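You operate a simulated robot arm through the tools that you are given. There is no shell and no other tool. Be economical: measure what you need, move in short steps, check, and stop when the job is done.

The job below is to be done with a simulated robot arm. You get a single attempt, and the scene is never put back.

JOB
Prime the yellow cartridge in the dock with 2 presses of the priming key.
Fine: dock latch locked for the presses and free after; cartridge back where it stood; the others stay unprimed. Set down upright: what you pick out. Where these are worked on the way, their far stop is far enough and under half their travel is too little: dock latch.

Only the result counts: the job must be done as asked and must still hold three seconds after the hand-in. Knocking over, shifting, dropping, spilling or breaking anything else fails it.

ROBOT AND FRAMES
A 6-joint arm with a two-finger parallel gripper, fixed in place. Base frame: the origin is at the foot of the arm, x ahead of it, y to its left, z up; the work surface is at about z = 800. Lengths are in mm, angles in rad, forces in N, time in s.
With the tool pointing down near the work surface it reaches from about 260 to 680 mm from the base axis. Its first joint turns from -1.152 to 1.152 rad. Payload 2.9 kg.
Tool frame: the origin (TCP) lies between the finger pads and is the grasp point; the fingertips stand 30 mm ahead of it; z points along the fingers, y is the line along which they close. Largest opening 110 mm; finger width 20, thickness 10; the body of the gripper, 48 by 112 mm, starts 55 mm behind the TCP.
Orientation is told as [roll, pitch, yaw] about the base's x, y, z axes, in that order, counted from this pose: with the fingers straight down and closing along the base's y, the tool's x points along the base's -x, its y along +y and its z along -z.

CONTROLS
- The arm moves only by the tool send_rows. Its argument "rows" is a list of rows, each an object (a shift or turn left out is 0, a gripper value left out holds the last) with "travel": the shift along the base's x, y, z in units of 20 mm (1.0 is 20 mm), a list of three; "rotation": the turn, a rotation vector about the base's x, y, z in units of 5 degrees (1.0 is 5 degrees), a list of three; "claw": the closure in counts, from 0 (fully open) to 255 (shut). In form: [{"travel": [dx, dy, dz], "rotation": [wx, wy, wz], "claw": claw}, ...]. A call has 1 to 10 rows; each row shifts and turns the commanded pose from where the row before left it. A call with a number of a shift or a turn outside -1 to 1 is refused whole. A row lasts 0.2 s, in which the tool goes at most 50 mm and 0.15 rad; a call with a longer step from one row to the next is refused whole, and so is a gripper value outside its range. A pose out of reach is approached as far as the arm can. The call stops where the force on the tool passes 40 N (or 10 N more than at its start, if that is more) or the arm is blocked; 0.2 s more then pass. Each finger travels about 108 mm/s and halts on what it meets, pressing with about 20 N; the grip force reading is that of the motor and also rises with nothing between the fingers. The clock runs only during rows and for 0.2 s after the last one: add rows that do not move to give the fingers time. The reply holds the time, the measured pose of the TCP, the force on the tool along the base axes, the opening and the grip force, in the units named above and with some noise, with the torque about the TCP (base axes, N m) and any sound that the robot's microphone picked up.
- Cameras (640 x 400 px; columns grow to the right, rows downward): "scene" is fixed at [86.9, 441.5, 1394.4]; the picture's right is [-0.65, -0.76, 0.00], its down [-0.37, 0.32, -0.87] and it looks along [0.66, -0.57, -0.49] (base axes); focal length 365 px, centre (320, 200). "wrist" rides on the gripper at [72, 17, -103] in the tool frame; the picture's right is [-0.23, 0.97, 0.00], its down [-0.76, -0.18, -0.62] and it looks along [-0.61, -0.14, 0.78] (tool axes); focal length 222 px, centre (320, 200). There is no depth. A picture from a camera that has moved, and an enlarged one, comes with that camera's place and axes in the base frame and with its lens.
- capture(camera): a new picture of that camera. The clock stands still meanwhile.
- zoom(camera, box): a new picture of the part [left, top, right, bottom] of that camera's present view, enlarged. The clock stands still meanwhile.
- job_done(): hands the job in; it is judged then, once.

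Work in short steps. Places have to be worked out from the pictures, the camera data and where the tool is seen: move nearer, look again, correct. Check each grasp and each placing, and mend what went wrong. You have 120 turns and 68 pictures in all, those below and enlarged ones among them. Open the gripper and draw the arm clear of the work before you hand the job in, unless the task says otherwise; then end with one line.

The tools are called as a command line: name --argument value ..., lists and objects as JSON in quotes. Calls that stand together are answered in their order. send_rows: Moves the arm, as the interface text tells. Its arguments: {"type":"object","properties":{"rows":{"type":"array"}},"required":["rows"]} The other tools are called the same way: capture (camera) takes a picture; zoom (camera, box) takes an enlarged picture of a part of a camera's view; job_done () hands the job in.

At the start:

```text
time_s: 0.0
position: [445.8, 10.1, 1199.2]
orientation: [0.0, 0.001, 0.001]
contact_force: [0.0, 0.4, -0.4]
wrist_torque: [-0.03, 0.01, 0.01]
finger_gap: 110.2
gripper_force: 0.1
```

scene: 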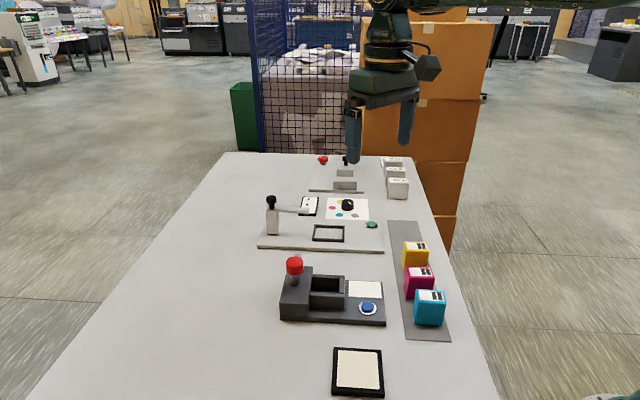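
wrist: 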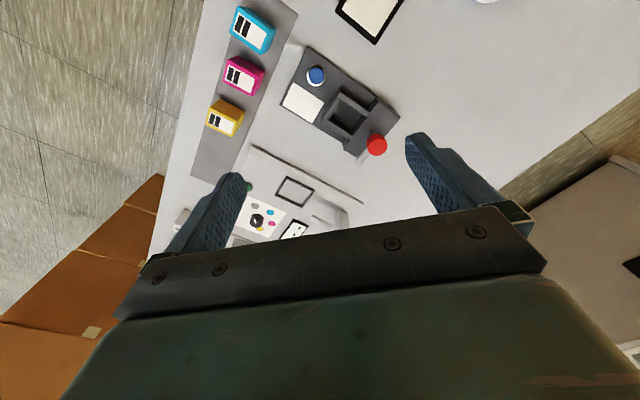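

I'll first look closely at the dock and the cartridges.

zoom --camera "scene" --box '[260, 220, 460, 345]'

zoom --camera "wrist" --box '[180, 0, 420, 150]'

zoom --camera "scene" --box '[250, 140, 420, 246]'

```text
3.20 times, centred on (360, 282) of scene
camera zoom: at [86.9, 441.5, 1394.4], right [-0.65, -0.76, 0.0], down [-0.37, 0.32, -0.87], along [0.66, -0.57, -0.49], focal length 1169 px, centre (192, -64)
```

zoom: 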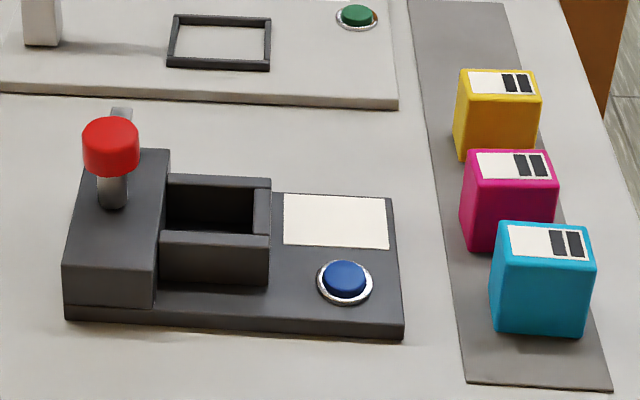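

```text
2.67 times, centred on (300, 75) of wrist
camera zoom: at [374.3, 26.4, 1302.7], right [0.23, 0.97, 0.0], down [0.76, -0.18, 0.62], along [0.61, -0.14, -0.78], focal length 592 px, centre (373, 533)
```

zoom: 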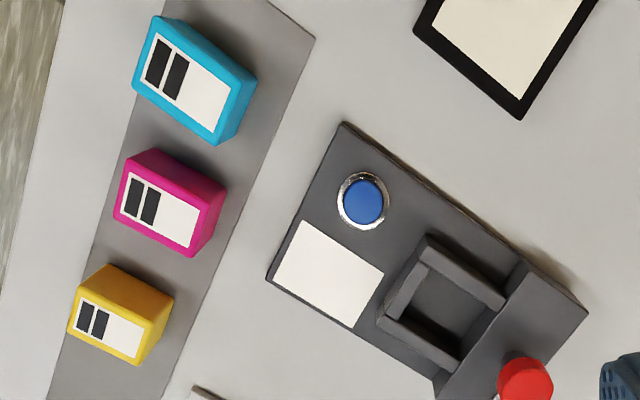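

```text
3.76 times, centred on (335, 193) of scene
camera zoom: at [86.9, 441.5, 1394.4], right [-0.65, -0.76, 0.0], down [-0.37, 0.32, -0.87], along [0.66, -0.57, -0.49], focal length 1375 px, centre (264, 226)
```

zoom: 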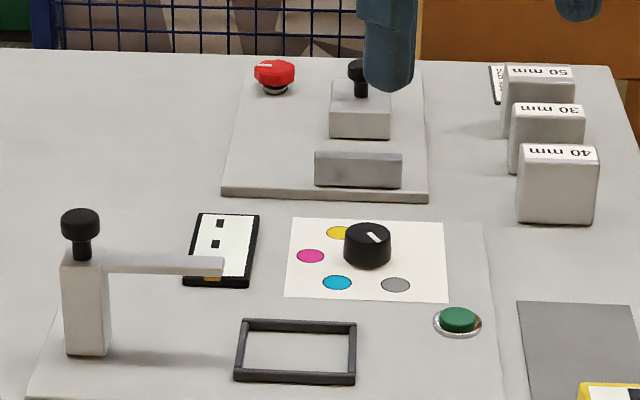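

The dark unit with the pocket, red-knob lever and blue button is the dock, at about yaw 45°. Yellow is near (486, -210). I'll move nearer for a better look.

send_rows --rows '[{"travel": [-0.33, -0.9, -0.9]}, {"travel": [-0.33, -0.9, -0.9]}, {"travel": [-0.33, -0.9, -0.9]}, {"travel": [-0.33, -0.9, -0.9]}, {"travel": [-0.33, -0.9, -0.9]}, {"travel": [-0.33, -0.9, -0.9]}, {"travel": [-0.33, -0.9, -0.9]}, {"travel": [-0.33, -0.9, -0.9]}, {"travel": [-0.33, -0.9, -0.9]}, {"travel": [-0.33, -0.9, -0.9]}]'

capture --camera "wrist"

```text
time_s: 2.2
position: [378.7, -168.9, 1019.3]
orientation: [-0.002, -0.001, 0.0]
contact_force: [-0.7, -0.1, -0.4]
wrist_torque: [-0.01, 0.04, -0.05]
finger_gap: 110.0
gripper_force: 0.1
```

```text
62 pictures are left
camera wrist: at [307.8, -152.9, 1122.9], right [0.23, 0.97, 0.0], down [0.76, -0.18, 0.62], along [0.61, -0.14, -0.78], focal length 222 px, centre (320, 200)
```

wrist: 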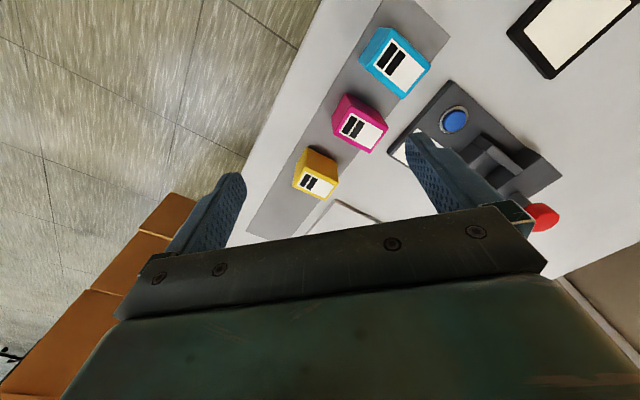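

zoom --camera "wrist" --box '[250, 20, 450, 220]'

```text
2.00 times, centred on (350, 120) of wrist
camera zoom: at [307.8, -152.9, 1122.9], right [0.23, 0.97, 0.0], down [0.76, -0.18, 0.62], along [0.61, -0.14, -0.78], focal length 444 px, centre (260, 360)
```

zoom: 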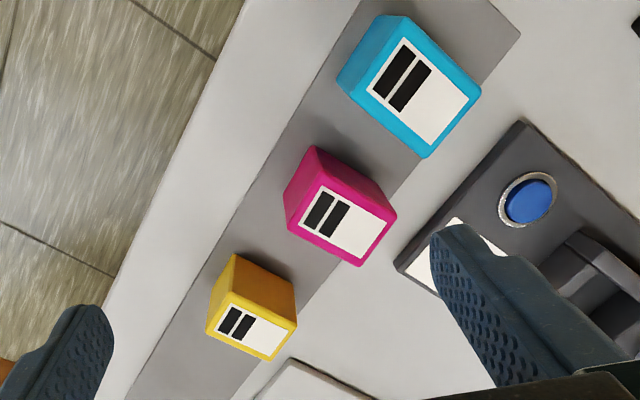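

Cartridges, strip and dock all seem at yaw ≈45°, and the cartridge is about 44×53 mm. I'll turn the tool by +45° so the fingers close across the short side, and go above yellow.

send_rows --rows '[{"travel": [0.5, -0.15, -0.3], "rotation": [0, 0, 1]}, {"travel": [0.5, -0.15, -0.3], "rotation": [0, 0, 1]}, {"travel": [0.5, -0.15, -0.3], "rotation": [0, 0, 1]}, {"travel": [0.5, -0.15, -0.3], "rotation": [0, 0, 1]}, {"travel": [0.5, -0.15, -0.3], "rotation": [0, 0, 1]}, {"travel": [0.5, -0.15, -0.3], "rotation": [0, 0, 1]}, {"travel": [0.5, -0.15, -0.3], "rotation": [0, 0, 1]}, {"travel": [0.5, -0.15, -0.3], "rotation": [0, 0, 1]}, {"travel": [0.5, -0.15, -0.3], "rotation": [0, 0, 1]}, {"travel": [0.6, -0.15, -0.3]}]'

capture --camera "wrist"

zoom --camera "scene" --box '[260, 170, 460, 295]'

```text
time_s: 4.4
position: [481.3, -200.8, 958.9]
orientation: [0.0, 0.001, 0.788]
contact_force: [0.1, -0.6, -0.3]
wrist_torque: [0.01, 0.0, -0.02]
finger_gap: 110.0
gripper_force: 0.1
```

```text
60 pictures are left
camera wrist: at [419.6, -239.4, 1062.4], right [-0.53, 0.85, 0.0], down [0.66, 0.41, 0.62], along [0.53, 0.33, -0.78], focal length 222 px, centre (320, 200)
```

wrist: 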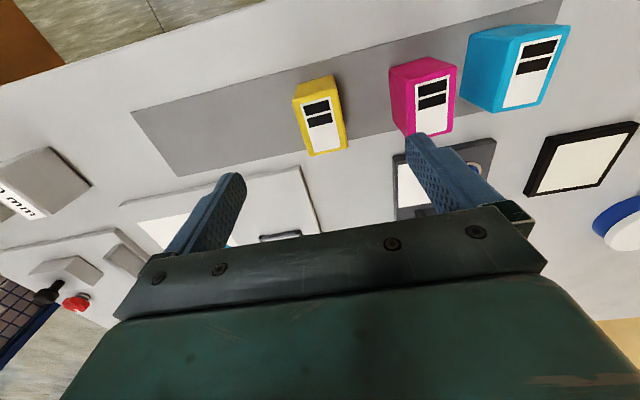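

```text
3.20 times, centred on (360, 232) of scene
camera zoom: at [86.9, 441.5, 1394.4], right [-0.65, -0.76, 0.0], down [-0.37, 0.32, -0.87], along [0.66, -0.57, -0.49], focal length 1169 px, centre (192, 96)
```

zoom: 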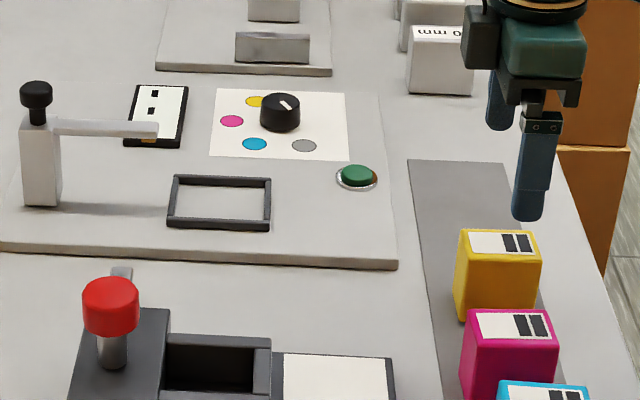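

zoom --camera "wrist" --box '[260, 60, 380, 180]'

```text
3.33 times, centred on (320, 120) of wrist
camera zoom: at [419.6, -239.4, 1062.4], right [-0.53, 0.85, 0.0], down [0.66, 0.41, 0.62], along [0.53, 0.33, -0.78], focal length 740 px, centre (320, 467)
```

zoom: 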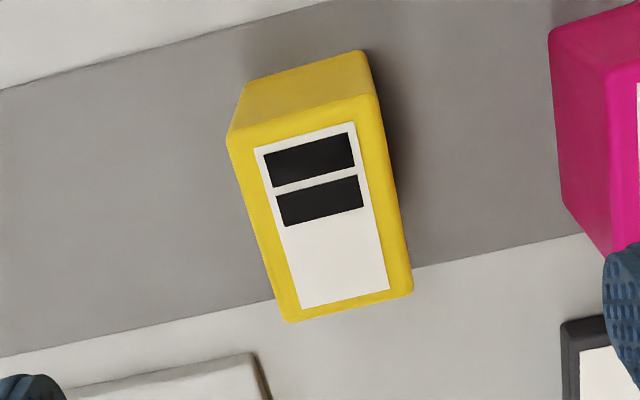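

Yellow centre comes out near (481, -198), top z≈857, size ≈39×55. Before grasping I'll inspect the dock from the same tool orientation.

send_rows --rows '[{"travel": [0.0, 1, 0], "rotation": [0, 0, 0.2]}, {"travel": [0.0, 1, 0]}, {"travel": [0.0, 1, 0]}, {"travel": [0.0, 1, 0]}, {"travel": [0.0, 1, 0]}, {"travel": [0.0, 1, 0]}, {"travel": [0.0, 1, 0]}, {"travel": [0.0, 1, 0]}, {"travel": [0.0, 1, 0]}, {"travel": [0.0, 1, 0]}]'

zoom --camera "wrist" --box '[200, 60, 440, 220]'

```text
time_s: 6.6
position: [480.8, 2.4, 958.7]
orientation: [0.0, -0.001, 0.802]
contact_force: [-0.1, -0.4, -0.1]
wrist_torque: [-0.01, -0.01, -0.02]
finger_gap: 110.2
gripper_force: 0.1
```

```text
2.50 times, centred on (320, 140) of wrist
camera zoom: at [419.4, -38.8, 1062.2], right [-0.54, 0.84, 0.0], down [0.66, 0.42, 0.62], along [0.52, 0.34, -0.78], focal length 555 px, centre (320, 350)
```

zoom: 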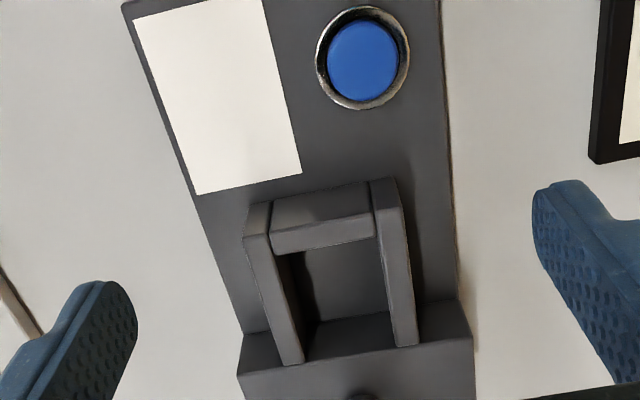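

Pocket interior centre ≈ 71 mm ahead of the tool along +e1, walls to z≈846. Now a closer look at the latch.

zoom --camera "scene" --box '[270, 245, 350, 325]'

send_rows --rows '[{"travel": [0.0, 0.0, 1]}, {"travel": [0.0, 0.0, 1]}, {"travel": [0.0, 0.0, 1]}, {"travel": [0.0, 0.0, 1]}]'

capture --camera "wrist"

```text
5.00 times, centred on (310, 285) of scene
camera zoom: at [86.9, 441.5, 1394.4], right [-0.65, -0.76, 0.0], down [-0.37, 0.32, -0.87], along [0.66, -0.57, -0.49], focal length 1827 px, centre (370, -225)
```

zoom: 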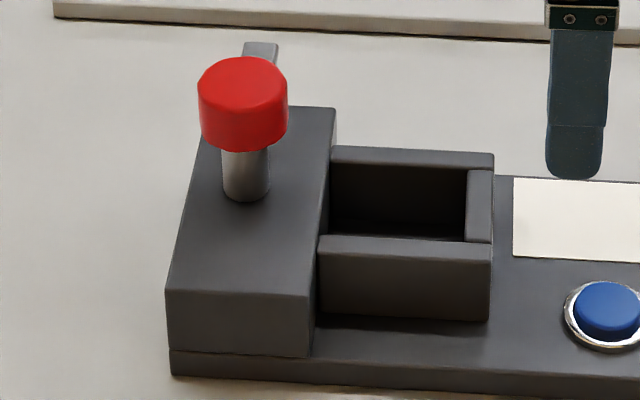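

```text
time_s: 7.6
position: [481.3, -1.6, 1040.3]
orientation: [0.0, -0.001, 0.803]
contact_force: [0.0, 0.0, -0.4]
wrist_torque: [0.04, -0.01, 0.04]
finger_gap: 110.0
gripper_force: 0.1
```

```text
55 pictures are left
camera wrist: at [421.7, -41.4, 1143.2], right [-0.54, 0.84, 0.0], down [0.66, 0.42, 0.62], along [0.52, 0.34, -0.78], focal length 222 px, centre (320, 200)
```

wrist: 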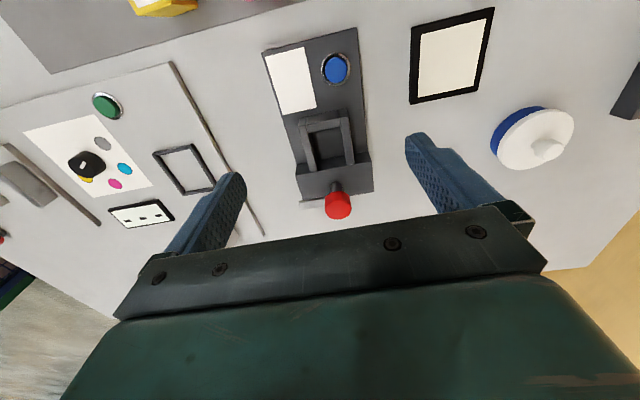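

zoom --camera "wrist" --box '[260, 130, 400, 230]'

```text
4.00 times, centred on (330, 180) of wrist
camera zoom: at [421.7, -41.4, 1143.2], right [-0.54, 0.84, 0.0], down [0.66, 0.42, 0.62], along [0.52, 0.34, -0.78], focal length 888 px, centre (280, 280)
```

zoom: 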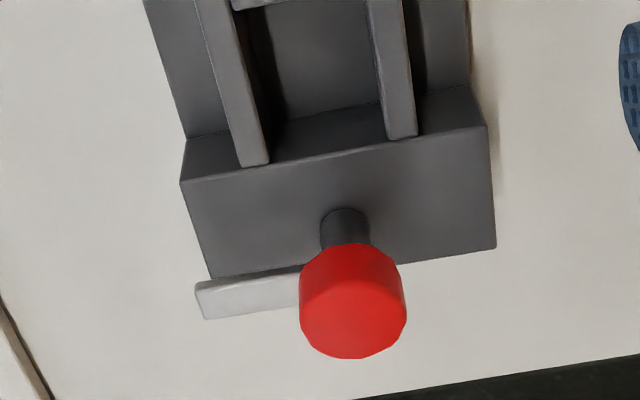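

The latch is a swing arm under the red knob: knob at about (574, 92), arm pointing along +e2, to be swung about -90° over the pocket. I'll go to yellow first and stop just above it.

send_rows --rows '[{"travel": [0.0, -0.98, -0.4], "claw": 80}, {"travel": [0.0, -0.98, -0.4]}, {"travel": [0.0, -0.98, -0.4]}, {"travel": [0.0, -0.98, -0.4]}, {"travel": [0.0, -0.98, -0.4]}, {"travel": [0.0, -0.98, -0.4]}, {"travel": [0.0, -0.98, -0.4]}, {"travel": [0.0, -0.98, -0.4]}, {"travel": [0.0, -0.98, -0.8]}, {"travel": [0.0, -0.98, -0.9]}]'

zoom --camera "wrist" --box '[220, 80, 420, 230]'

```text
time_s: 9.8
position: [483.3, -197.1, 941.2]
orientation: [0.001, -0.002, 0.804]
contact_force: [0.5, -0.1, 0.8]
wrist_torque: [0.03, -0.01, -0.03]
finger_gap: 75.3
gripper_force: 0.0
```

```text
2.67 times, centred on (320, 155) of wrist
camera zoom: at [421.9, -237.4, 1045.1], right [-0.54, 0.84, 0.0], down [0.66, 0.42, 0.62], along [0.52, 0.34, -0.78], focal length 592 px, centre (320, 320)
```

zoom: 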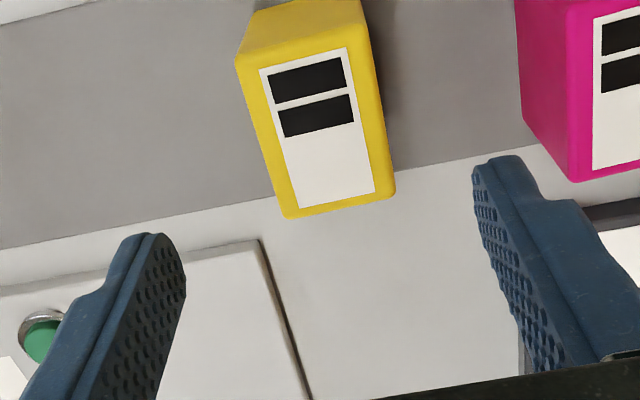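

Alignment within 2 mm. Correcting x by -1.5 mm and descending to TCP z≈872, then closing.

send_rows --rows '[{"travel": [-0.08, 0.0, -0.87]}, {"travel": [0, 0, -0.87]}, {"travel": [0, 0, -0.87]}, {"travel": [0, 0, -0.87]}, {"travel": [0, 0, 0]}]'

capture --camera "wrist"

zoom --camera "scene" --box '[350, 190, 470, 340]'

```text
time_s: 11.0
position: [481.1, -197.8, 871.4]
orientation: [0.001, 0.001, 0.802]
contact_force: [0.4, -0.2, 0.9]
wrist_torque: [0.03, -0.02, 0.05]
finger_gap: 75.4
gripper_force: 0.1
```

```text
52 pictures are left
camera wrist: at [419.3, -238.3, 974.8], right [-0.54, 0.84, 0.0], down [0.66, 0.42, 0.62], along [0.52, 0.34, -0.78], focal length 222 px, centre (320, 200)
```

wrist: 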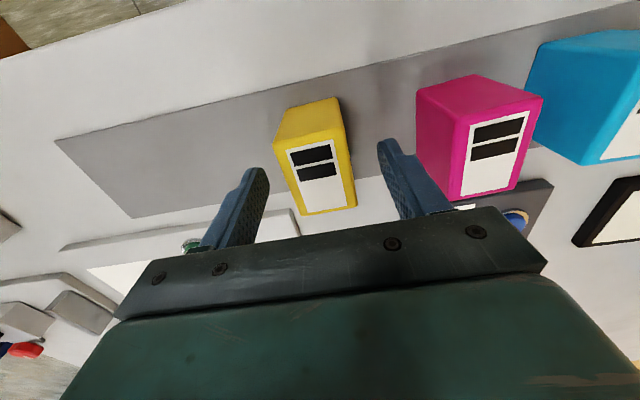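

```text
2.67 times, centred on (410, 265) of scene
camera zoom: at [86.9, 441.5, 1394.4], right [-0.65, -0.76, 0.0], down [-0.37, 0.32, -0.87], along [0.66, -0.57, -0.49], focal length 974 px, centre (80, 27)
```

zoom: 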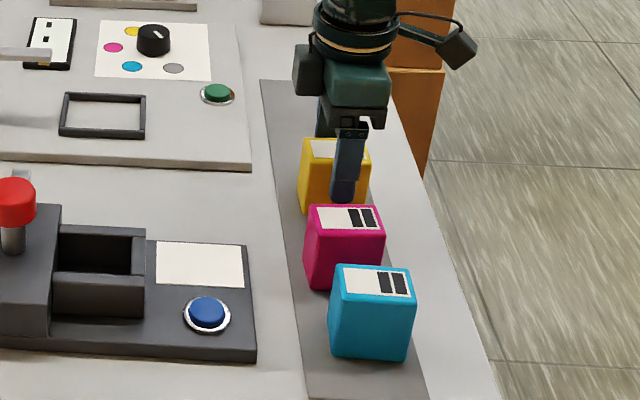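

Fingers straddle yellow evenly; closing.

send_rows --rows '[{"claw": 255}, {}, {}, {}]'

```text
time_s: 12.0
position: [481.3, -198.0, 871.6]
orientation: [0.0, 0.0, 0.803]
contact_force: [-0.6, 1.4, 0.1]
wrist_torque: [-0.01, 0.01, -0.02]
finger_gap: 39.6
gripper_force: 20.0
```

Gripped at 39.6 mm. Lifting.

send_rows --rows '[{"travel": [0, 0, 0.5]}, {"travel": [0, 0, 1]}, {"travel": [0, 0, 1]}, {"travel": [0, 0, 1]}, {"travel": [0, 0, 1]}]'

capture --camera "wrist"

```text
time_s: 13.2
position: [480.0, -195.5, 962.7]
orientation: [0.0, 0.0, 0.804]
contact_force: [0.6, -0.6, -1.7]
wrist_torque: [-0.01, 0.0, -0.02]
finger_gap: 39.7
gripper_force: 20.3
```

```text
50 pictures are left
camera wrist: at [418.9, -235.7, 1065.9], right [-0.54, 0.84, 0.0], down [0.66, 0.42, 0.62], along [0.52, 0.34, -0.78], focal length 222 px, centre (320, 200)
```

wrist: 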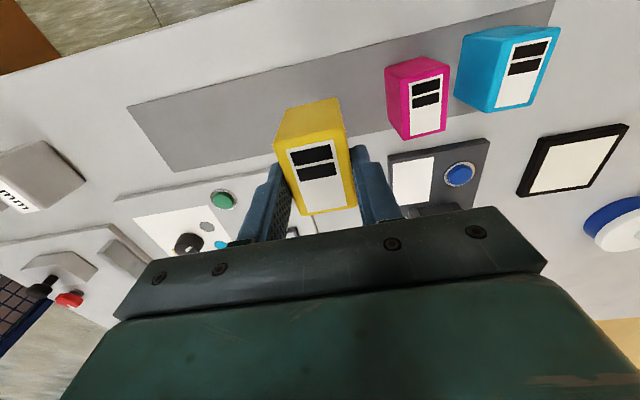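

Held well. Carrying it toward the pocket, estimated centre (537, 46).

send_rows --rows '[{"travel": [0.22, 1, 0]}, {"travel": [0.22, 1, 0]}, {"travel": [0.22, 1, 0]}, {"travel": [0.22, 1, 0]}, {"travel": [0.22, 1, 0]}, {"travel": [0.22, 1, 0]}, {"travel": [0.22, 1, 0]}, {"travel": [0.22, 1, 0]}, {"travel": [0.22, 1, 0]}, {"travel": [0.22, 1, 0]}]'

send_rows --rows '[{"travel": [0.21, 0.7, 0]}, {"travel": [0.21, 0.7, 0]}, {"travel": [0.21, 0.71, 0]}, {}]'

zoom --camera "wrist" --box '[220, 70, 420, 220]'

zoom --camera "scene" --box '[250, 200, 410, 330]'

```text
time_s: 15.4
position: [525.4, 3.6, 962.0]
orientation: [-0.001, 0.001, 0.803]
contact_force: [0.0, -0.4, -1.0]
wrist_torque: [-0.01, -0.01, -0.02]
finger_gap: 39.6
gripper_force: 20.2
```

```text
time_s: 16.4
position: [536.6, 45.5, 961.7]
orientation: [-0.001, -0.001, 0.803]
contact_force: [0.8, -0.1, -0.9]
wrist_torque: [0.01, 0.02, -0.01]
finger_gap: 39.6
gripper_force: 20.0
```

```text
2.67 times, centred on (320, 145) of wrist
camera zoom: at [476.0, 5.5, 1064.9], right [-0.54, 0.84, 0.0], down [0.66, 0.42, 0.62], along [0.52, 0.34, -0.78], focal length 592 px, centre (320, 347)
```

zoom: 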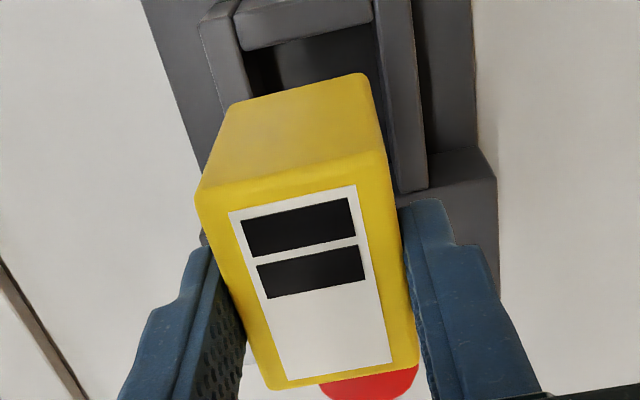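

```text
3.08 times, centred on (330, 265) of scene
camera zoom: at [86.9, 441.5, 1394.4], right [-0.65, -0.76, 0.0], down [-0.37, 0.32, -0.87], along [0.66, -0.57, -0.49], focal length 1124 px, centre (289, 0)
```

zoom: 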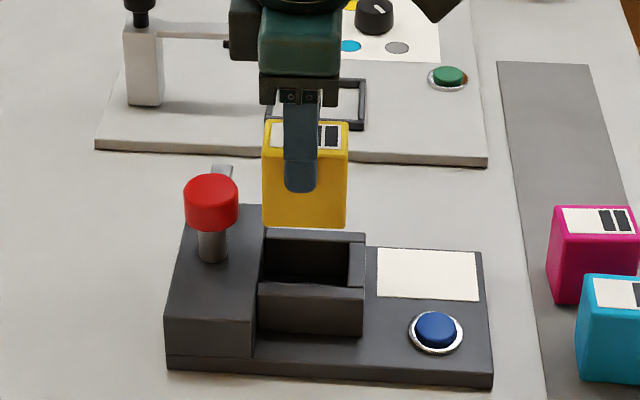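

Relative view suggests I may be a few mm off in tool y; descending to just above the walls to measure again.

send_rows --rows '[{"travel": [0, 0, -0.9]}, {"travel": [0, 0, -0.9]}, {}]'

zoom --camera "wrist" --box '[260, 70, 380, 160]'

zoom --camera "scene" --box '[290, 220, 370, 320]'

```text
time_s: 17.2
position: [537.2, 45.8, 924.0]
orientation: [-0.001, 0.0, 0.802]
contact_force: [0.1, 0.7, -0.6]
wrist_torque: [0.01, 0.03, 0.0]
finger_gap: 39.8
gripper_force: 19.7
```

```text
4.44 times, centred on (320, 115) of wrist
camera zoom: at [475.6, 5.2, 1027.3], right [-0.54, 0.84, 0.0], down [0.66, 0.42, 0.62], along [0.52, 0.34, -0.78], focal length 987 px, centre (320, 578)
```

zoom: 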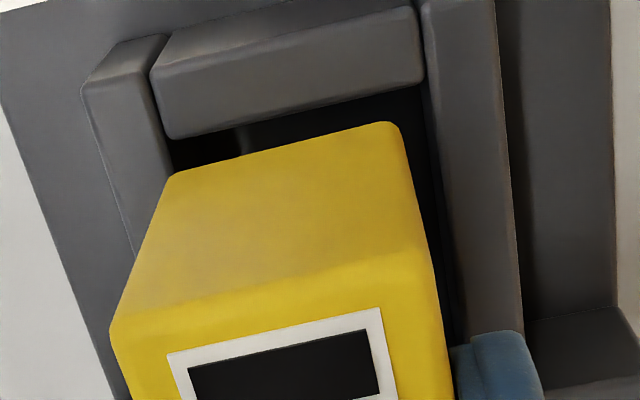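

```text
4.00 times, centred on (330, 270) of scene
camera zoom: at [86.9, 441.5, 1394.4], right [-0.65, -0.76, 0.0], down [-0.37, 0.32, -0.87], along [0.66, -0.57, -0.49], focal length 1461 px, centre (280, -80)
```

zoom: 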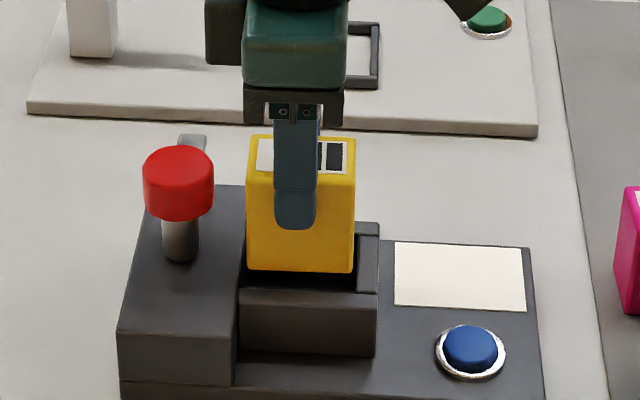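

Pocket centre is about 3 mm toward tool +y from the cartridge; x is centred. Shifting and lowering partway.

send_rows --rows '[{"travel": [-0.11, 0.108, 0]}, {}, {"travel": [0, 0, -0.3]}, {"travel": [0, 0, -0.3]}, {"travel": [0, 0, -0.3]}, {"travel": [0, 0, -0.3]}, {}]'

zoom --camera "wrist" --box '[260, 70, 380, 160]'

```text
time_s: 18.8
position: [533.6, 48.8, 901.8]
orientation: [0.0, 0.0, 0.803]
contact_force: [0.2, 0.4, -0.6]
wrist_torque: [-0.02, 0.01, 0.03]
finger_gap: 39.4
gripper_force: 19.5
```

```text
4.44 times, centred on (320, 115) of wrist
camera zoom: at [473.3, 7.9, 1004.8], right [-0.54, 0.84, 0.0], down [0.66, 0.42, 0.62], along [0.52, 0.34, -0.78], focal length 987 px, centre (320, 578)
```

zoom: 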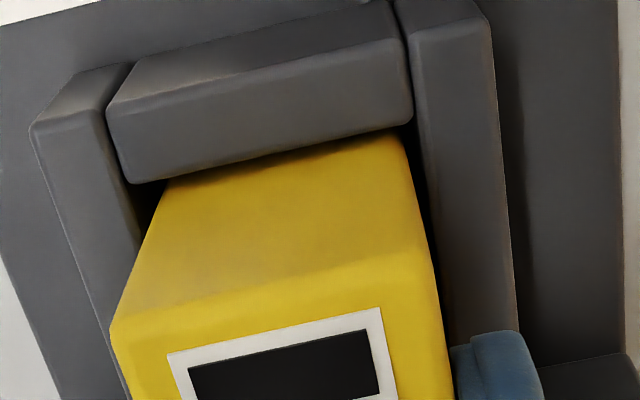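

Clean entry with no force; lowering gently until floor contact.

send_rows --rows '[{"travel": [0, 0, -0.2]}, {"travel": [0, 0, -0.2]}, {"travel": [0, 0, -0.2]}, {"travel": [0, 0, -0.15]}, {}]'

zoom --camera "scene" --box '[290, 220, 370, 320]'

```text
time_s: 20.0
position: [534.8, 48.2, 886.9]
orientation: [0.0, -0.001, 0.803]
contact_force: [-0.5, 0.4, -1.6]
wrist_torque: [0.01, -0.02, -0.01]
finger_gap: 39.4
gripper_force: 19.7
```

```text
4.00 times, centred on (330, 270) of scene
camera zoom: at [86.9, 441.5, 1394.4], right [-0.65, -0.76, 0.0], down [-0.37, 0.32, -0.87], along [0.66, -0.57, -0.49], focal length 1461 px, centre (280, -80)
```

zoom: 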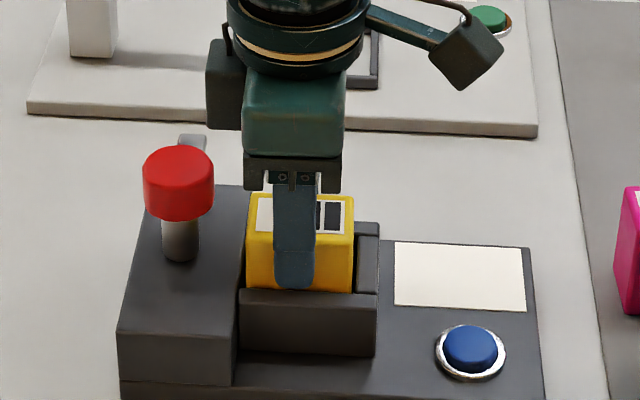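

send_rows --rows '[{"travel": [0, 0, -0.1]}, {"travel": [0, 0, -0.1]}, {}]'

zoom --camera "scene" --box '[300, 245, 360, 305]'

```text
time_s: 20.8
position: [534.2, 47.7, 883.7]
orientation: [0.0, 0.0, 0.803]
contact_force: [-3.8, 1.7, 10.5]
wrist_torque: [-0.05, 0.34, -0.05]
finger_gap: 39.7
gripper_force: 19.8
```

```text
6.67 times, centred on (330, 275) of scene
camera zoom: at [86.6, 441.5, 1394.4], right [-0.65, -0.76, 0.0], down [-0.37, 0.32, -0.87], along [0.66, -0.57, -0.49], focal length 2435 px, centre (253, -300)
```

zoom: 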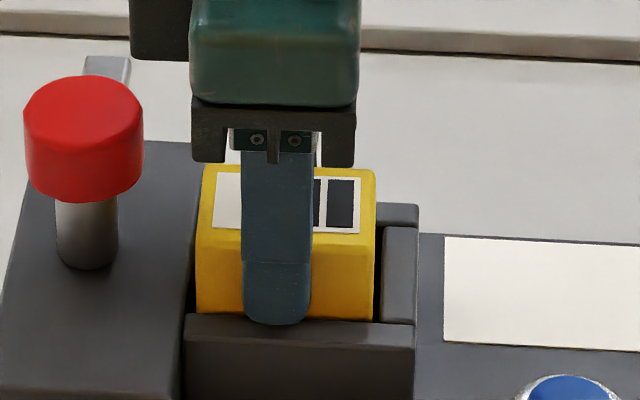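

Floor contact at z≈884 (10 N). Releasing moderately, then raising.

send_rows --rows '[{"travel": [0, 0, 0.05], "claw": 125}, {}, {"travel": [0, 0, 0.3]}, {"travel": [0, 0, 0.7]}, {"travel": [0, 0, 1]}, {"travel": [0, 0, 1]}, {"travel": [0, 0, 1]}, {"travel": [0, 0, 0.5]}]'

zoom --camera "wrist" --box '[220, 70, 420, 220]'

zoom --camera "scene" --box '[270, 230, 390, 330]'

```text
time_s: 22.6
position: [534.4, 49.2, 973.5]
orientation: [0.001, 0.0, 0.803]
contact_force: [-0.2, -0.7, 0.4]
wrist_torque: [0.01, 0.03, -0.02]
finger_gap: 56.0
gripper_force: 0.1
```

```text
2.67 times, centred on (320, 145) of wrist
camera zoom: at [473.4, 8.3, 1077.5], right [-0.54, 0.84, 0.0], down [0.66, 0.42, 0.62], along [0.52, 0.34, -0.78], focal length 592 px, centre (320, 347)
```

zoom: 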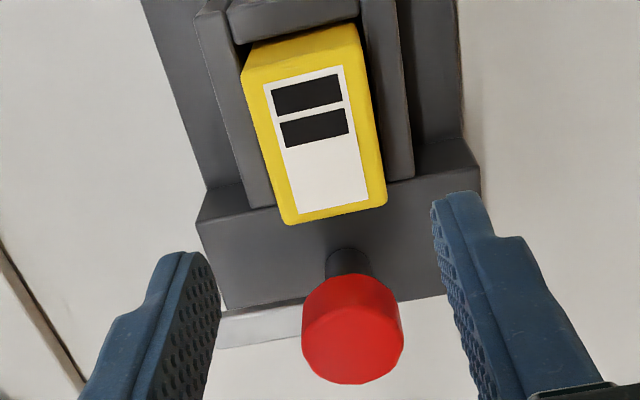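

```text
4.00 times, centred on (330, 280) of scene
camera zoom: at [86.9, 441.5, 1394.4], right [-0.65, -0.76, 0.0], down [-0.37, 0.32, -0.87], along [0.66, -0.57, -0.49], focal length 1461 px, centre (280, -120)
```

zoom: 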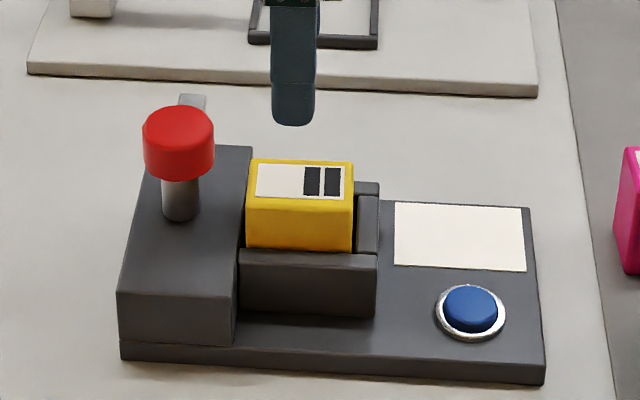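

Cartridge is seated squarely. Knob top centre computes to (574.5, 90, 911). Moving above the knob with fingers at 75 mm.

send_rows --rows '[{"travel": [0.67, 0.68, 0], "claw": 80}, {"travel": [0.67, 0.68, 0]}, {"travel": [0.67, 0.69, 0]}, {"travel": [0, 0, -0.6]}, {}]'

capture --camera "wrist"

zoom --camera "scene" --box '[250, 210, 370, 310]'

```text
time_s: 23.8
position: [574.4, 89.8, 961.3]
orientation: [0.0, 0.0, 0.803]
contact_force: [0.2, -0.1, -0.1]
wrist_torque: [-0.01, 0.01, 0.0]
finger_gap: 75.3
gripper_force: 0.0
```

```text
40 pictures are left
camera wrist: at [513.3, 49.4, 1064.8], right [-0.54, 0.84, 0.0], down [0.66, 0.42, 0.62], along [0.52, 0.34, -0.78], focal length 222 px, centre (320, 200)
```

wrist: 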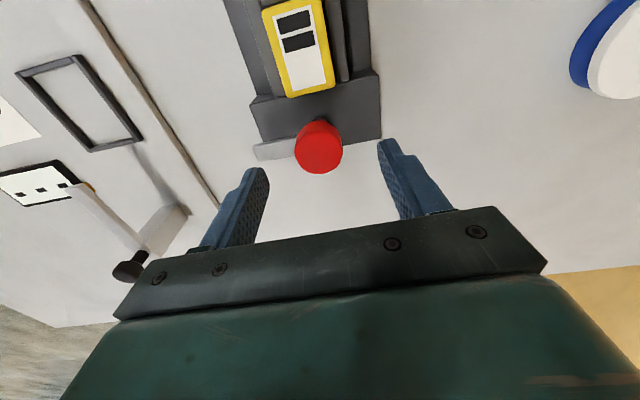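

```text
4.00 times, centred on (310, 260) of scene
camera zoom: at [86.9, 441.5, 1394.4], right [-0.65, -0.76, 0.0], down [-0.37, 0.32, -0.87], along [0.66, -0.57, -0.49], focal length 1461 px, centre (360, -40)
```

zoom: 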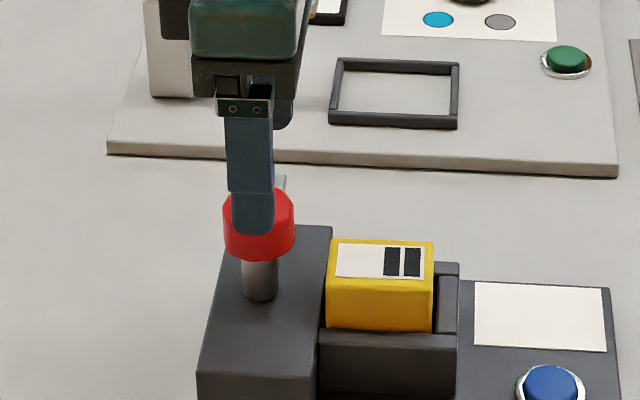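

Knob sits right under the TCP. Descending to z≈920 and gripping.

send_rows --rows '[{"travel": [0, 0, -0.7]}, {"travel": [0, 0, -0.7]}, {"travel": [0, 0, -0.65]}, {}, {"claw": 255}, {}, {}, {}]'

zoom --camera "scene" --box '[250, 210, 370, 310]'

```text
time_s: 25.6
position: [575.8, 87.0, 920.0]
orientation: [-0.003, -0.002, 0.798]
contact_force: [14.3, -10.3, -7.3]
wrist_torque: [0.28, -0.88, -0.22]
finger_gap: 36.7
gripper_force: 45.2
```

```text
4.00 times, centred on (310, 260) of scene
camera zoom: at [87.4, 441.2, 1394.4], right [-0.65, -0.76, 0.0], down [-0.37, 0.32, -0.87], along [0.66, -0.57, -0.49], focal length 1461 px, centre (360, -40)
```

zoom: 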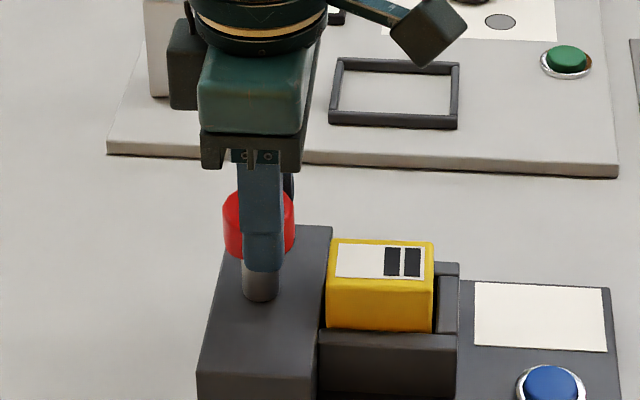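

Knob gripped (36.7 mm) with a lateral bias along +e2; I'll shift ~2 mm to relax it, then start turning clockwise.

send_rows --rows '[{"travel": [0.09, -0.09, 0]}, {}, {"rotation": [0, 0, -1]}, {"rotation": [0, 0, -1]}, {}]'

zoom --camera "scene" --box '[250, 210, 370, 310]'

```text
time_s: 26.8
position: [573.9, 87.8, 918.2]
orientation: [0.003, 0.004, 0.633]
contact_force: [-9.9, 6.9, -6.0]
wrist_torque: [0.45, -0.64, 0.06]
finger_gap: 36.9
gripper_force: 45.3
```

```text
4.00 times, centred on (310, 260) of scene
camera zoom: at [86.7, 441.7, 1394.3], right [-0.65, -0.76, 0.0], down [-0.37, 0.32, -0.87], along [0.66, -0.57, -0.49], focal length 1461 px, centre (360, -40)
```

zoom: 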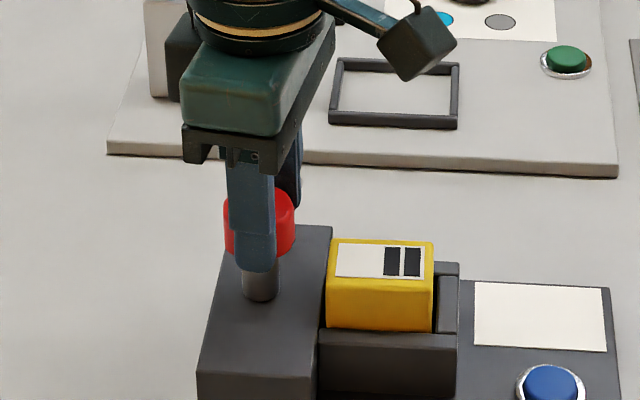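

send_rows --rows '[{"travel": [-0.04, 0.04, 0], "rotation": [0, 0, -1]}, {"rotation": [0, 0, -1]}, {"rotation": [0, 0, -1]}, {"rotation": [0, 0, -1]}, {"rotation": [0, 0, -1]}, {}]'

zoom --camera "scene" --box '[250, 210, 370, 310]'

capture --camera "wrist"

```text
time_s: 28.2
position: [574.1, 89.8, 919.9]
orientation: [0.001, 0.007, 0.2]
contact_force: [-19.8, 24.6, -15.2]
wrist_torque: [0.17, 0.28, 0.16]
finger_gap: 36.9
gripper_force: 45.2
```

```text
4.00 times, centred on (310, 260) of scene
camera zoom: at [86.7, 442.1, 1394.1], right [-0.65, -0.76, 0.0], down [-0.37, 0.32, -0.87], along [0.66, -0.57, -0.49], focal length 1461 px, centre (360, -40)
```

zoom: 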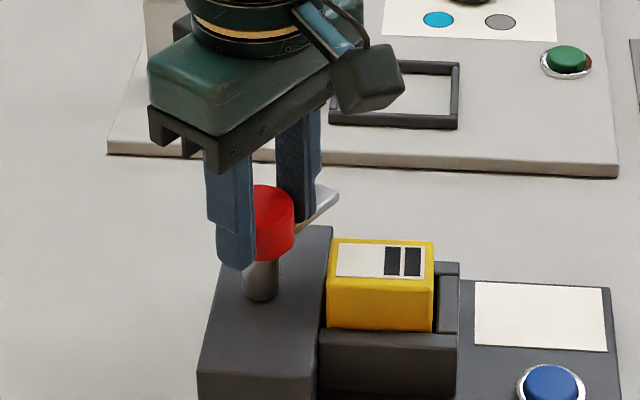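

```text
35 pictures are left
camera wrist: at [501.0, 92.6, 1023.5], right [0.03, 1.0, 0.0], down [0.79, -0.03, 0.62], along [0.62, -0.02, -0.79], focal length 222 px, centre (320, 200)
```

wrist: 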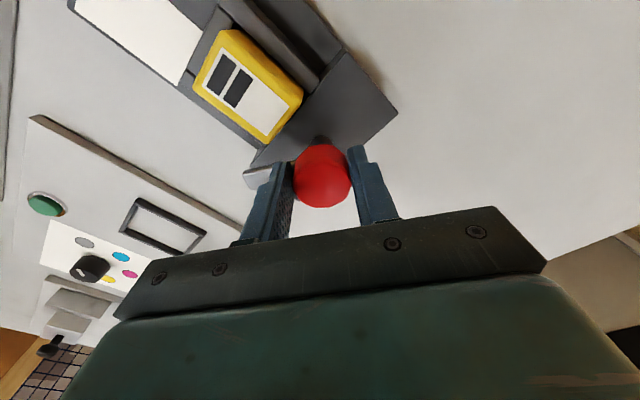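

The arm follows the knob. Compensating lateral load by ~2 mm and turning on.

send_rows --rows '[{"travel": [-0.08, 0.1, -0.03], "rotation": [0, 0, 0]}, {"rotation": [0, 0, -1]}, {"rotation": [0, 0, -1]}, {"rotation": [0, 0, -1]}, {"rotation": [0, 0, -1]}, {}]'

```text
time_s: 29.6
position: [573.1, 92.0, 920.3]
orientation: [0.001, -0.002, -0.152]
contact_force: [-8.5, 23.6, -16.4]
wrist_torque: [0.32, 0.49, 0.15]
finger_gap: 36.7
gripper_force: 44.6
```

send_rows --rows '[{"travel": [-0.03, 0.08, -0.05], "rotation": [0, 0, 0]}, {"rotation": [0, 0, -1]}, {"rotation": [0, 0, -1]}, {"rotation": [0, 0, -1]}, {"rotation": [0, 0, -1]}, {}]'

zoom --camera "scene" --box '[250, 210, 370, 310]'

```text
time_s: 31.0
position: [573.8, 93.7, 920.0]
orientation: [0.003, -0.002, -0.502]
contact_force: [7.5, 27.2, -8.2]
wrist_torque: [0.08, 0.07, 0.19]
finger_gap: 37.0
gripper_force: 45.0
```

```text
4.00 times, centred on (310, 260) of scene
camera zoom: at [87.2, 442.2, 1394.1], right [-0.65, -0.76, 0.0], down [-0.37, 0.32, -0.87], along [0.66, -0.57, -0.49], focal length 1461 px, centre (360, -40)
```

zoom: 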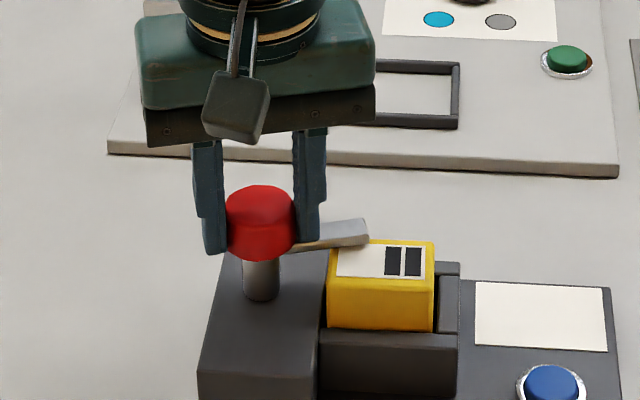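

Arm nearly over the cartridge. Turning the last ~20° and watching for the stop.

send_rows --rows '[{"travel": [0.03, 0.1, -0.03], "rotation": [0, 0, 0]}, {"rotation": [0, 0, -1]}, {"rotation": [0, 0, -1]}, {"rotation": [0, 0, -1]}, {}]'

zoom --camera "scene" --box '[250, 210, 370, 310]'

```text
time_s: 32.2
position: [575.7, 94.8, 919.4]
orientation: [0.004, -0.001, -0.764]
contact_force: [9.7, 23.1, 11.6]
wrist_torque: [0.06, 0.23, 0.14]
finger_gap: 36.8
gripper_force: 45.0
```

```text
4.00 times, centred on (310, 260) of scene
camera zoom: at [86.9, 442.0, 1394.2], right [-0.65, -0.76, 0.0], down [-0.37, 0.32, -0.87], along [0.66, -0.57, -0.49], focal length 1461 px, centre (360, -40)
```

zoom: 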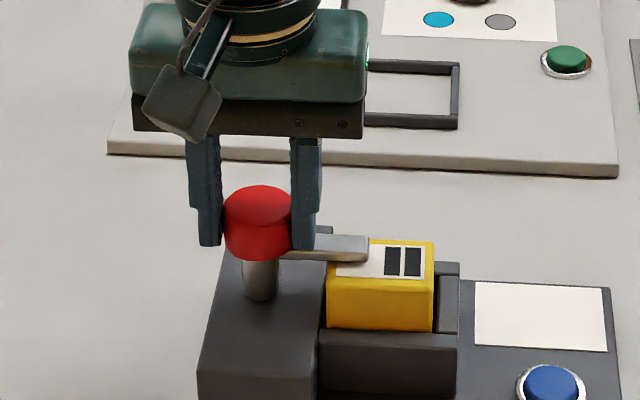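

send_rows --rows '[{"rotation": [0, 0, -1]}, {"rotation": [0, 0, -1]}, {}]'

zoom --camera "scene" --box '[250, 210, 370, 310]'

```text
time_s: 33.0
position: [574.8, 95.5, 919.6]
orientation: [0.006, -0.001, -0.937]
contact_force: [14.3, 26.3, 9.4]
wrist_torque: [-0.01, -0.08, 1.06]
finger_gap: 37.3
gripper_force: 44.5
```

```text
4.00 times, centred on (310, 260) of scene
camera zoom: at [87.1, 442.1, 1394.1], right [-0.65, -0.76, 0.0], down [-0.37, 0.32, -0.87], along [0.66, -0.57, -0.49], focal length 1461 px, centre (360, -40)
```

zoom: 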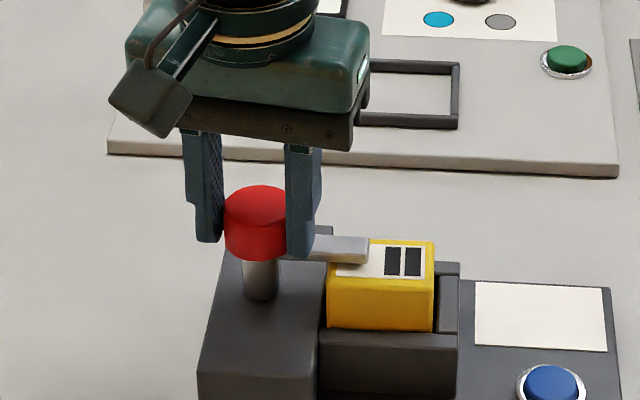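

Torque rose to 1.06 N·m with the arm over the cartridge: far stop reached. Releasing and rising.

send_rows --rows '[{"claw": 80}, {}, {}, {"travel": [0, 0, 0.5]}, {"travel": [0, 0, 1]}, {"travel": [0, 0, 1]}, {"travel": [0, 0, 0.5]}]'

send_rows --rows '[{"travel": [-0.6, -0.47, 0], "rotation": [0, 0, 1], "claw": 255}, {"travel": [-0.62, -0.47, 0], "rotation": [0, 0, 1]}, {"travel": [-0.62, -0.47, 0], "rotation": [0, 0, 1]}, {"travel": [-0.62, -0.47, 0], "rotation": [0, 0, 1]}, {"travel": [-0.62, -0.47, 0], "rotation": [0, 0, 1]}, {"travel": [-0.62, -0.47, 0], "rotation": [0, 0, 1]}, {"travel": [-0.62, -0.47, 0], "rotation": [0, 0, 1]}, {"travel": [-0.62, -0.47, 0], "rotation": [0, 0, 1]}, {"travel": [-0.62, -0.47, 0], "rotation": [0, 0, 1]}, {"travel": [-0.62, -0.47, 0], "rotation": [0, 0, 1]}]'

capture --camera "wrist"

zoom --camera "scene" --box '[270, 220, 430, 340]'

```text
time_s: 34.6
position: [574.9, 91.6, 977.7]
orientation: [0.002, 0.0, -0.942]
contact_force: [0.9, -0.2, 0.8]
wrist_torque: [0.0, -0.02, 0.01]
finger_gap: 75.4
gripper_force: 0.0
```

```text
time_s: 36.8
position: [450.8, 0.3, 980.1]
orientation: [-0.002, 0.001, -0.068]
contact_force: [-0.3, -0.1, 0.4]
wrist_torque: [-0.02, 0.04, -0.01]
finger_gap: 0.0
gripper_force: 20.1
```

```text
31 pictures are left
camera wrist: at [381.1, 22.1, 1083.0], right [0.29, 0.96, 0.0], down [0.75, -0.23, 0.62], along [0.6, -0.18, -0.78], focal length 222 px, centre (320, 200)
```

wrist: 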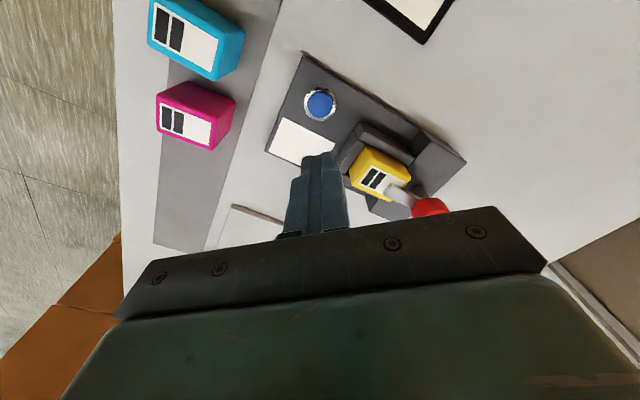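

```text
3.33 times, centred on (350, 280) of scene
camera zoom: at [86.9, 441.5, 1394.4], right [-0.65, -0.76, 0.0], down [-0.37, 0.32, -0.87], along [0.66, -0.57, -0.49], focal length 1218 px, centre (220, -67)
```

zoom: 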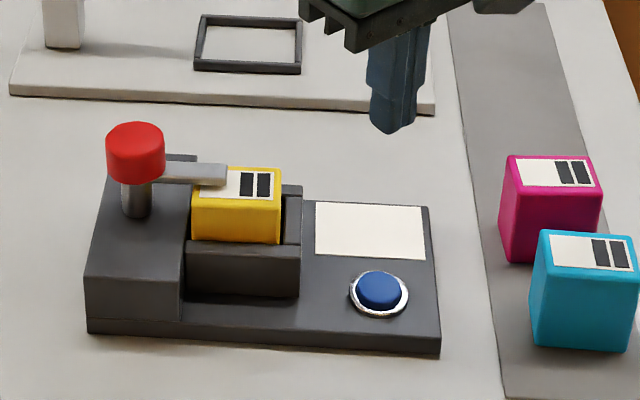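

Latched over the cartridge. Descending over the blue key with a small correction of about -3 mm in x, then checking.

send_rows --rows '[{"travel": [-0.15, 0, -1]}, {"travel": [0, 0, -1]}, {"travel": [0, 0, -1]}, {"travel": [0, 0, -1]}, {"travel": [0, 0, -0.9]}, {}]'

zoom --camera "wrist" --box '[240, 80, 400, 200]'

zoom --camera "scene" --box '[320, 250, 420, 330]'

```text
time_s: 38.2
position: [448.0, -1.1, 879.9]
orientation: [0.0, 0.0, -0.07]
contact_force: [0.2, -0.4, -0.7]
wrist_torque: [0.01, 0.01, 0.01]
finger_gap: 0.0
gripper_force: 20.3
```

```text
3.33 times, centred on (320, 140) of wrist
camera zoom: at [378.1, 21.7, 983.7], right [0.29, 0.96, 0.0], down [0.75, -0.23, 0.62], along [0.6, -0.18, -0.78], focal length 740 px, centre (320, 400)
```

zoom: 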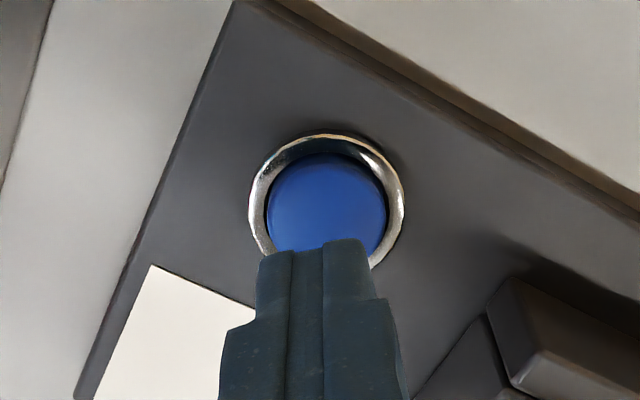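

```text
5.00 times, centred on (370, 290) of scene
camera zoom: at [86.9, 441.5, 1394.4], right [-0.65, -0.76, 0.0], down [-0.37, 0.32, -0.87], along [0.66, -0.57, -0.49], focal length 1827 px, centre (70, -250)
```

zoom: 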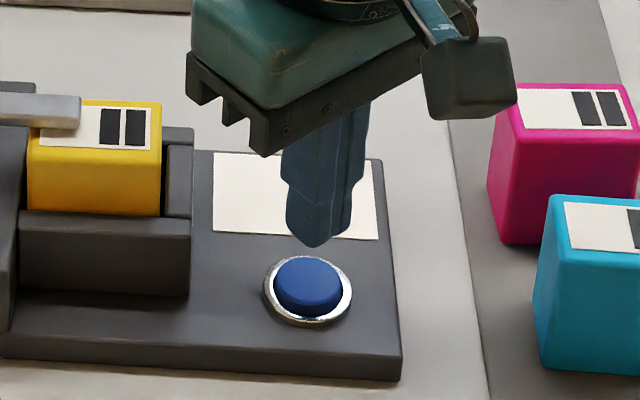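

Tip is ~1.5 mm off centre; correcting, then descending toward the key.

send_rows --rows '[{"travel": [-0.07, 0.08, -0.5]}, {"travel": [0, 0, -0.5]}, {}]'

zoom --camera "scene" --box '[320, 250, 420, 330]'

```text
time_s: 39.0
position: [445.3, 0.6, 859.9]
orientation: [0.0, 0.001, -0.068]
contact_force: [-0.3, 0.4, -0.5]
wrist_torque: [0.02, 0.02, 0.03]
finger_gap: 0.0
gripper_force: 19.5
```

```text
5.00 times, centred on (370, 290) of scene
camera zoom: at [86.9, 441.5, 1394.4], right [-0.65, -0.76, 0.0], down [-0.37, 0.32, -0.87], along [0.66, -0.57, -0.49], focal length 1827 px, centre (70, -250)
```

zoom: 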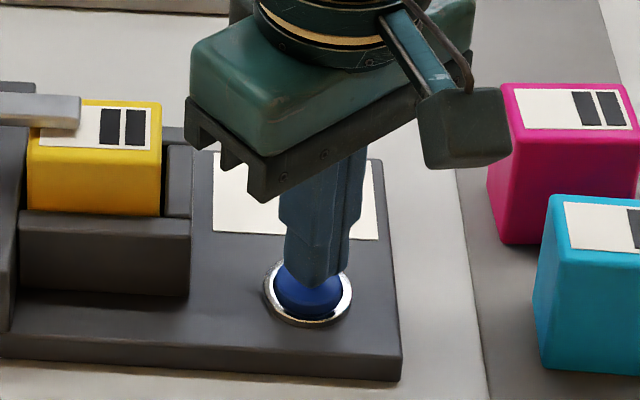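

Just above the key and centred on it. Pressing in small steps, watching force and sound.

send_rows --rows '[{"travel": [0, 0, -0.1]}, {"travel": [0, 0, -0.1]}, {"travel": [0, 0, -0.1]}]'

```text
time_s: 39.8
position: [446.2, 1.4, 854.2]
orientation: [-0.002, 0.0, -0.07]
contact_force: [-0.4, -1.0, -0.4]
wrist_torque: [-0.01, -0.04, 0.0]
finger_gap: 0.1
gripper_force: 19.8
```

send_rows --rows '[{"travel": [0, 0, -0.1]}, {"travel": [0, 0, -0.1]}]'

```text
time_s: 40.4
position: [445.4, 0.3, 849.8]
orientation: [0.001, -0.001, -0.071]
contact_force: [0.6, -2.1, 1.7]
wrist_torque: [-0.04, -0.02, 0.01]
finger_gap: 0.0
gripper_force: 20.0
heard: click
```

A click at z≈850: first press. Lifting to let the key come back.

send_rows --rows '[{"travel": [0, 0, 0.3]}, {"travel": [0, 0, 0.3]}, {}]'

zoom --camera "scene" --box '[270, 230, 430, 340]'

```text
time_s: 41.2
position: [445.1, 1.0, 861.6]
orientation: [0.001, 0.0, -0.07]
contact_force: [-0.2, 0.1, -0.1]
wrist_torque: [0.02, 0.02, 0.02]
finger_gap: 0.2
gripper_force: 20.6
```

```text
3.64 times, centred on (350, 285) of scene
camera zoom: at [86.9, 441.5, 1394.4], right [-0.65, -0.76, 0.0], down [-0.37, 0.32, -0.87], along [0.66, -0.57, -0.49], focal length 1328 px, centre (211, -109)
```

zoom: 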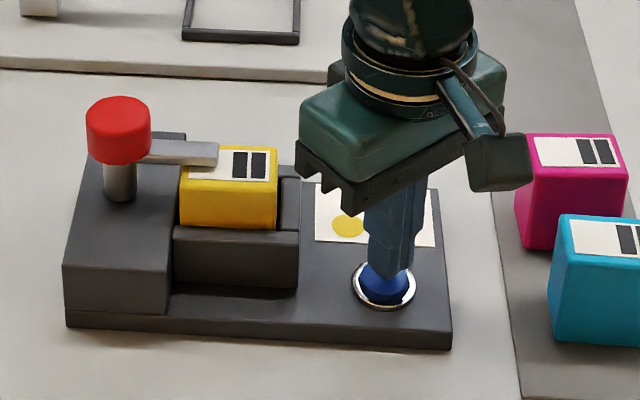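

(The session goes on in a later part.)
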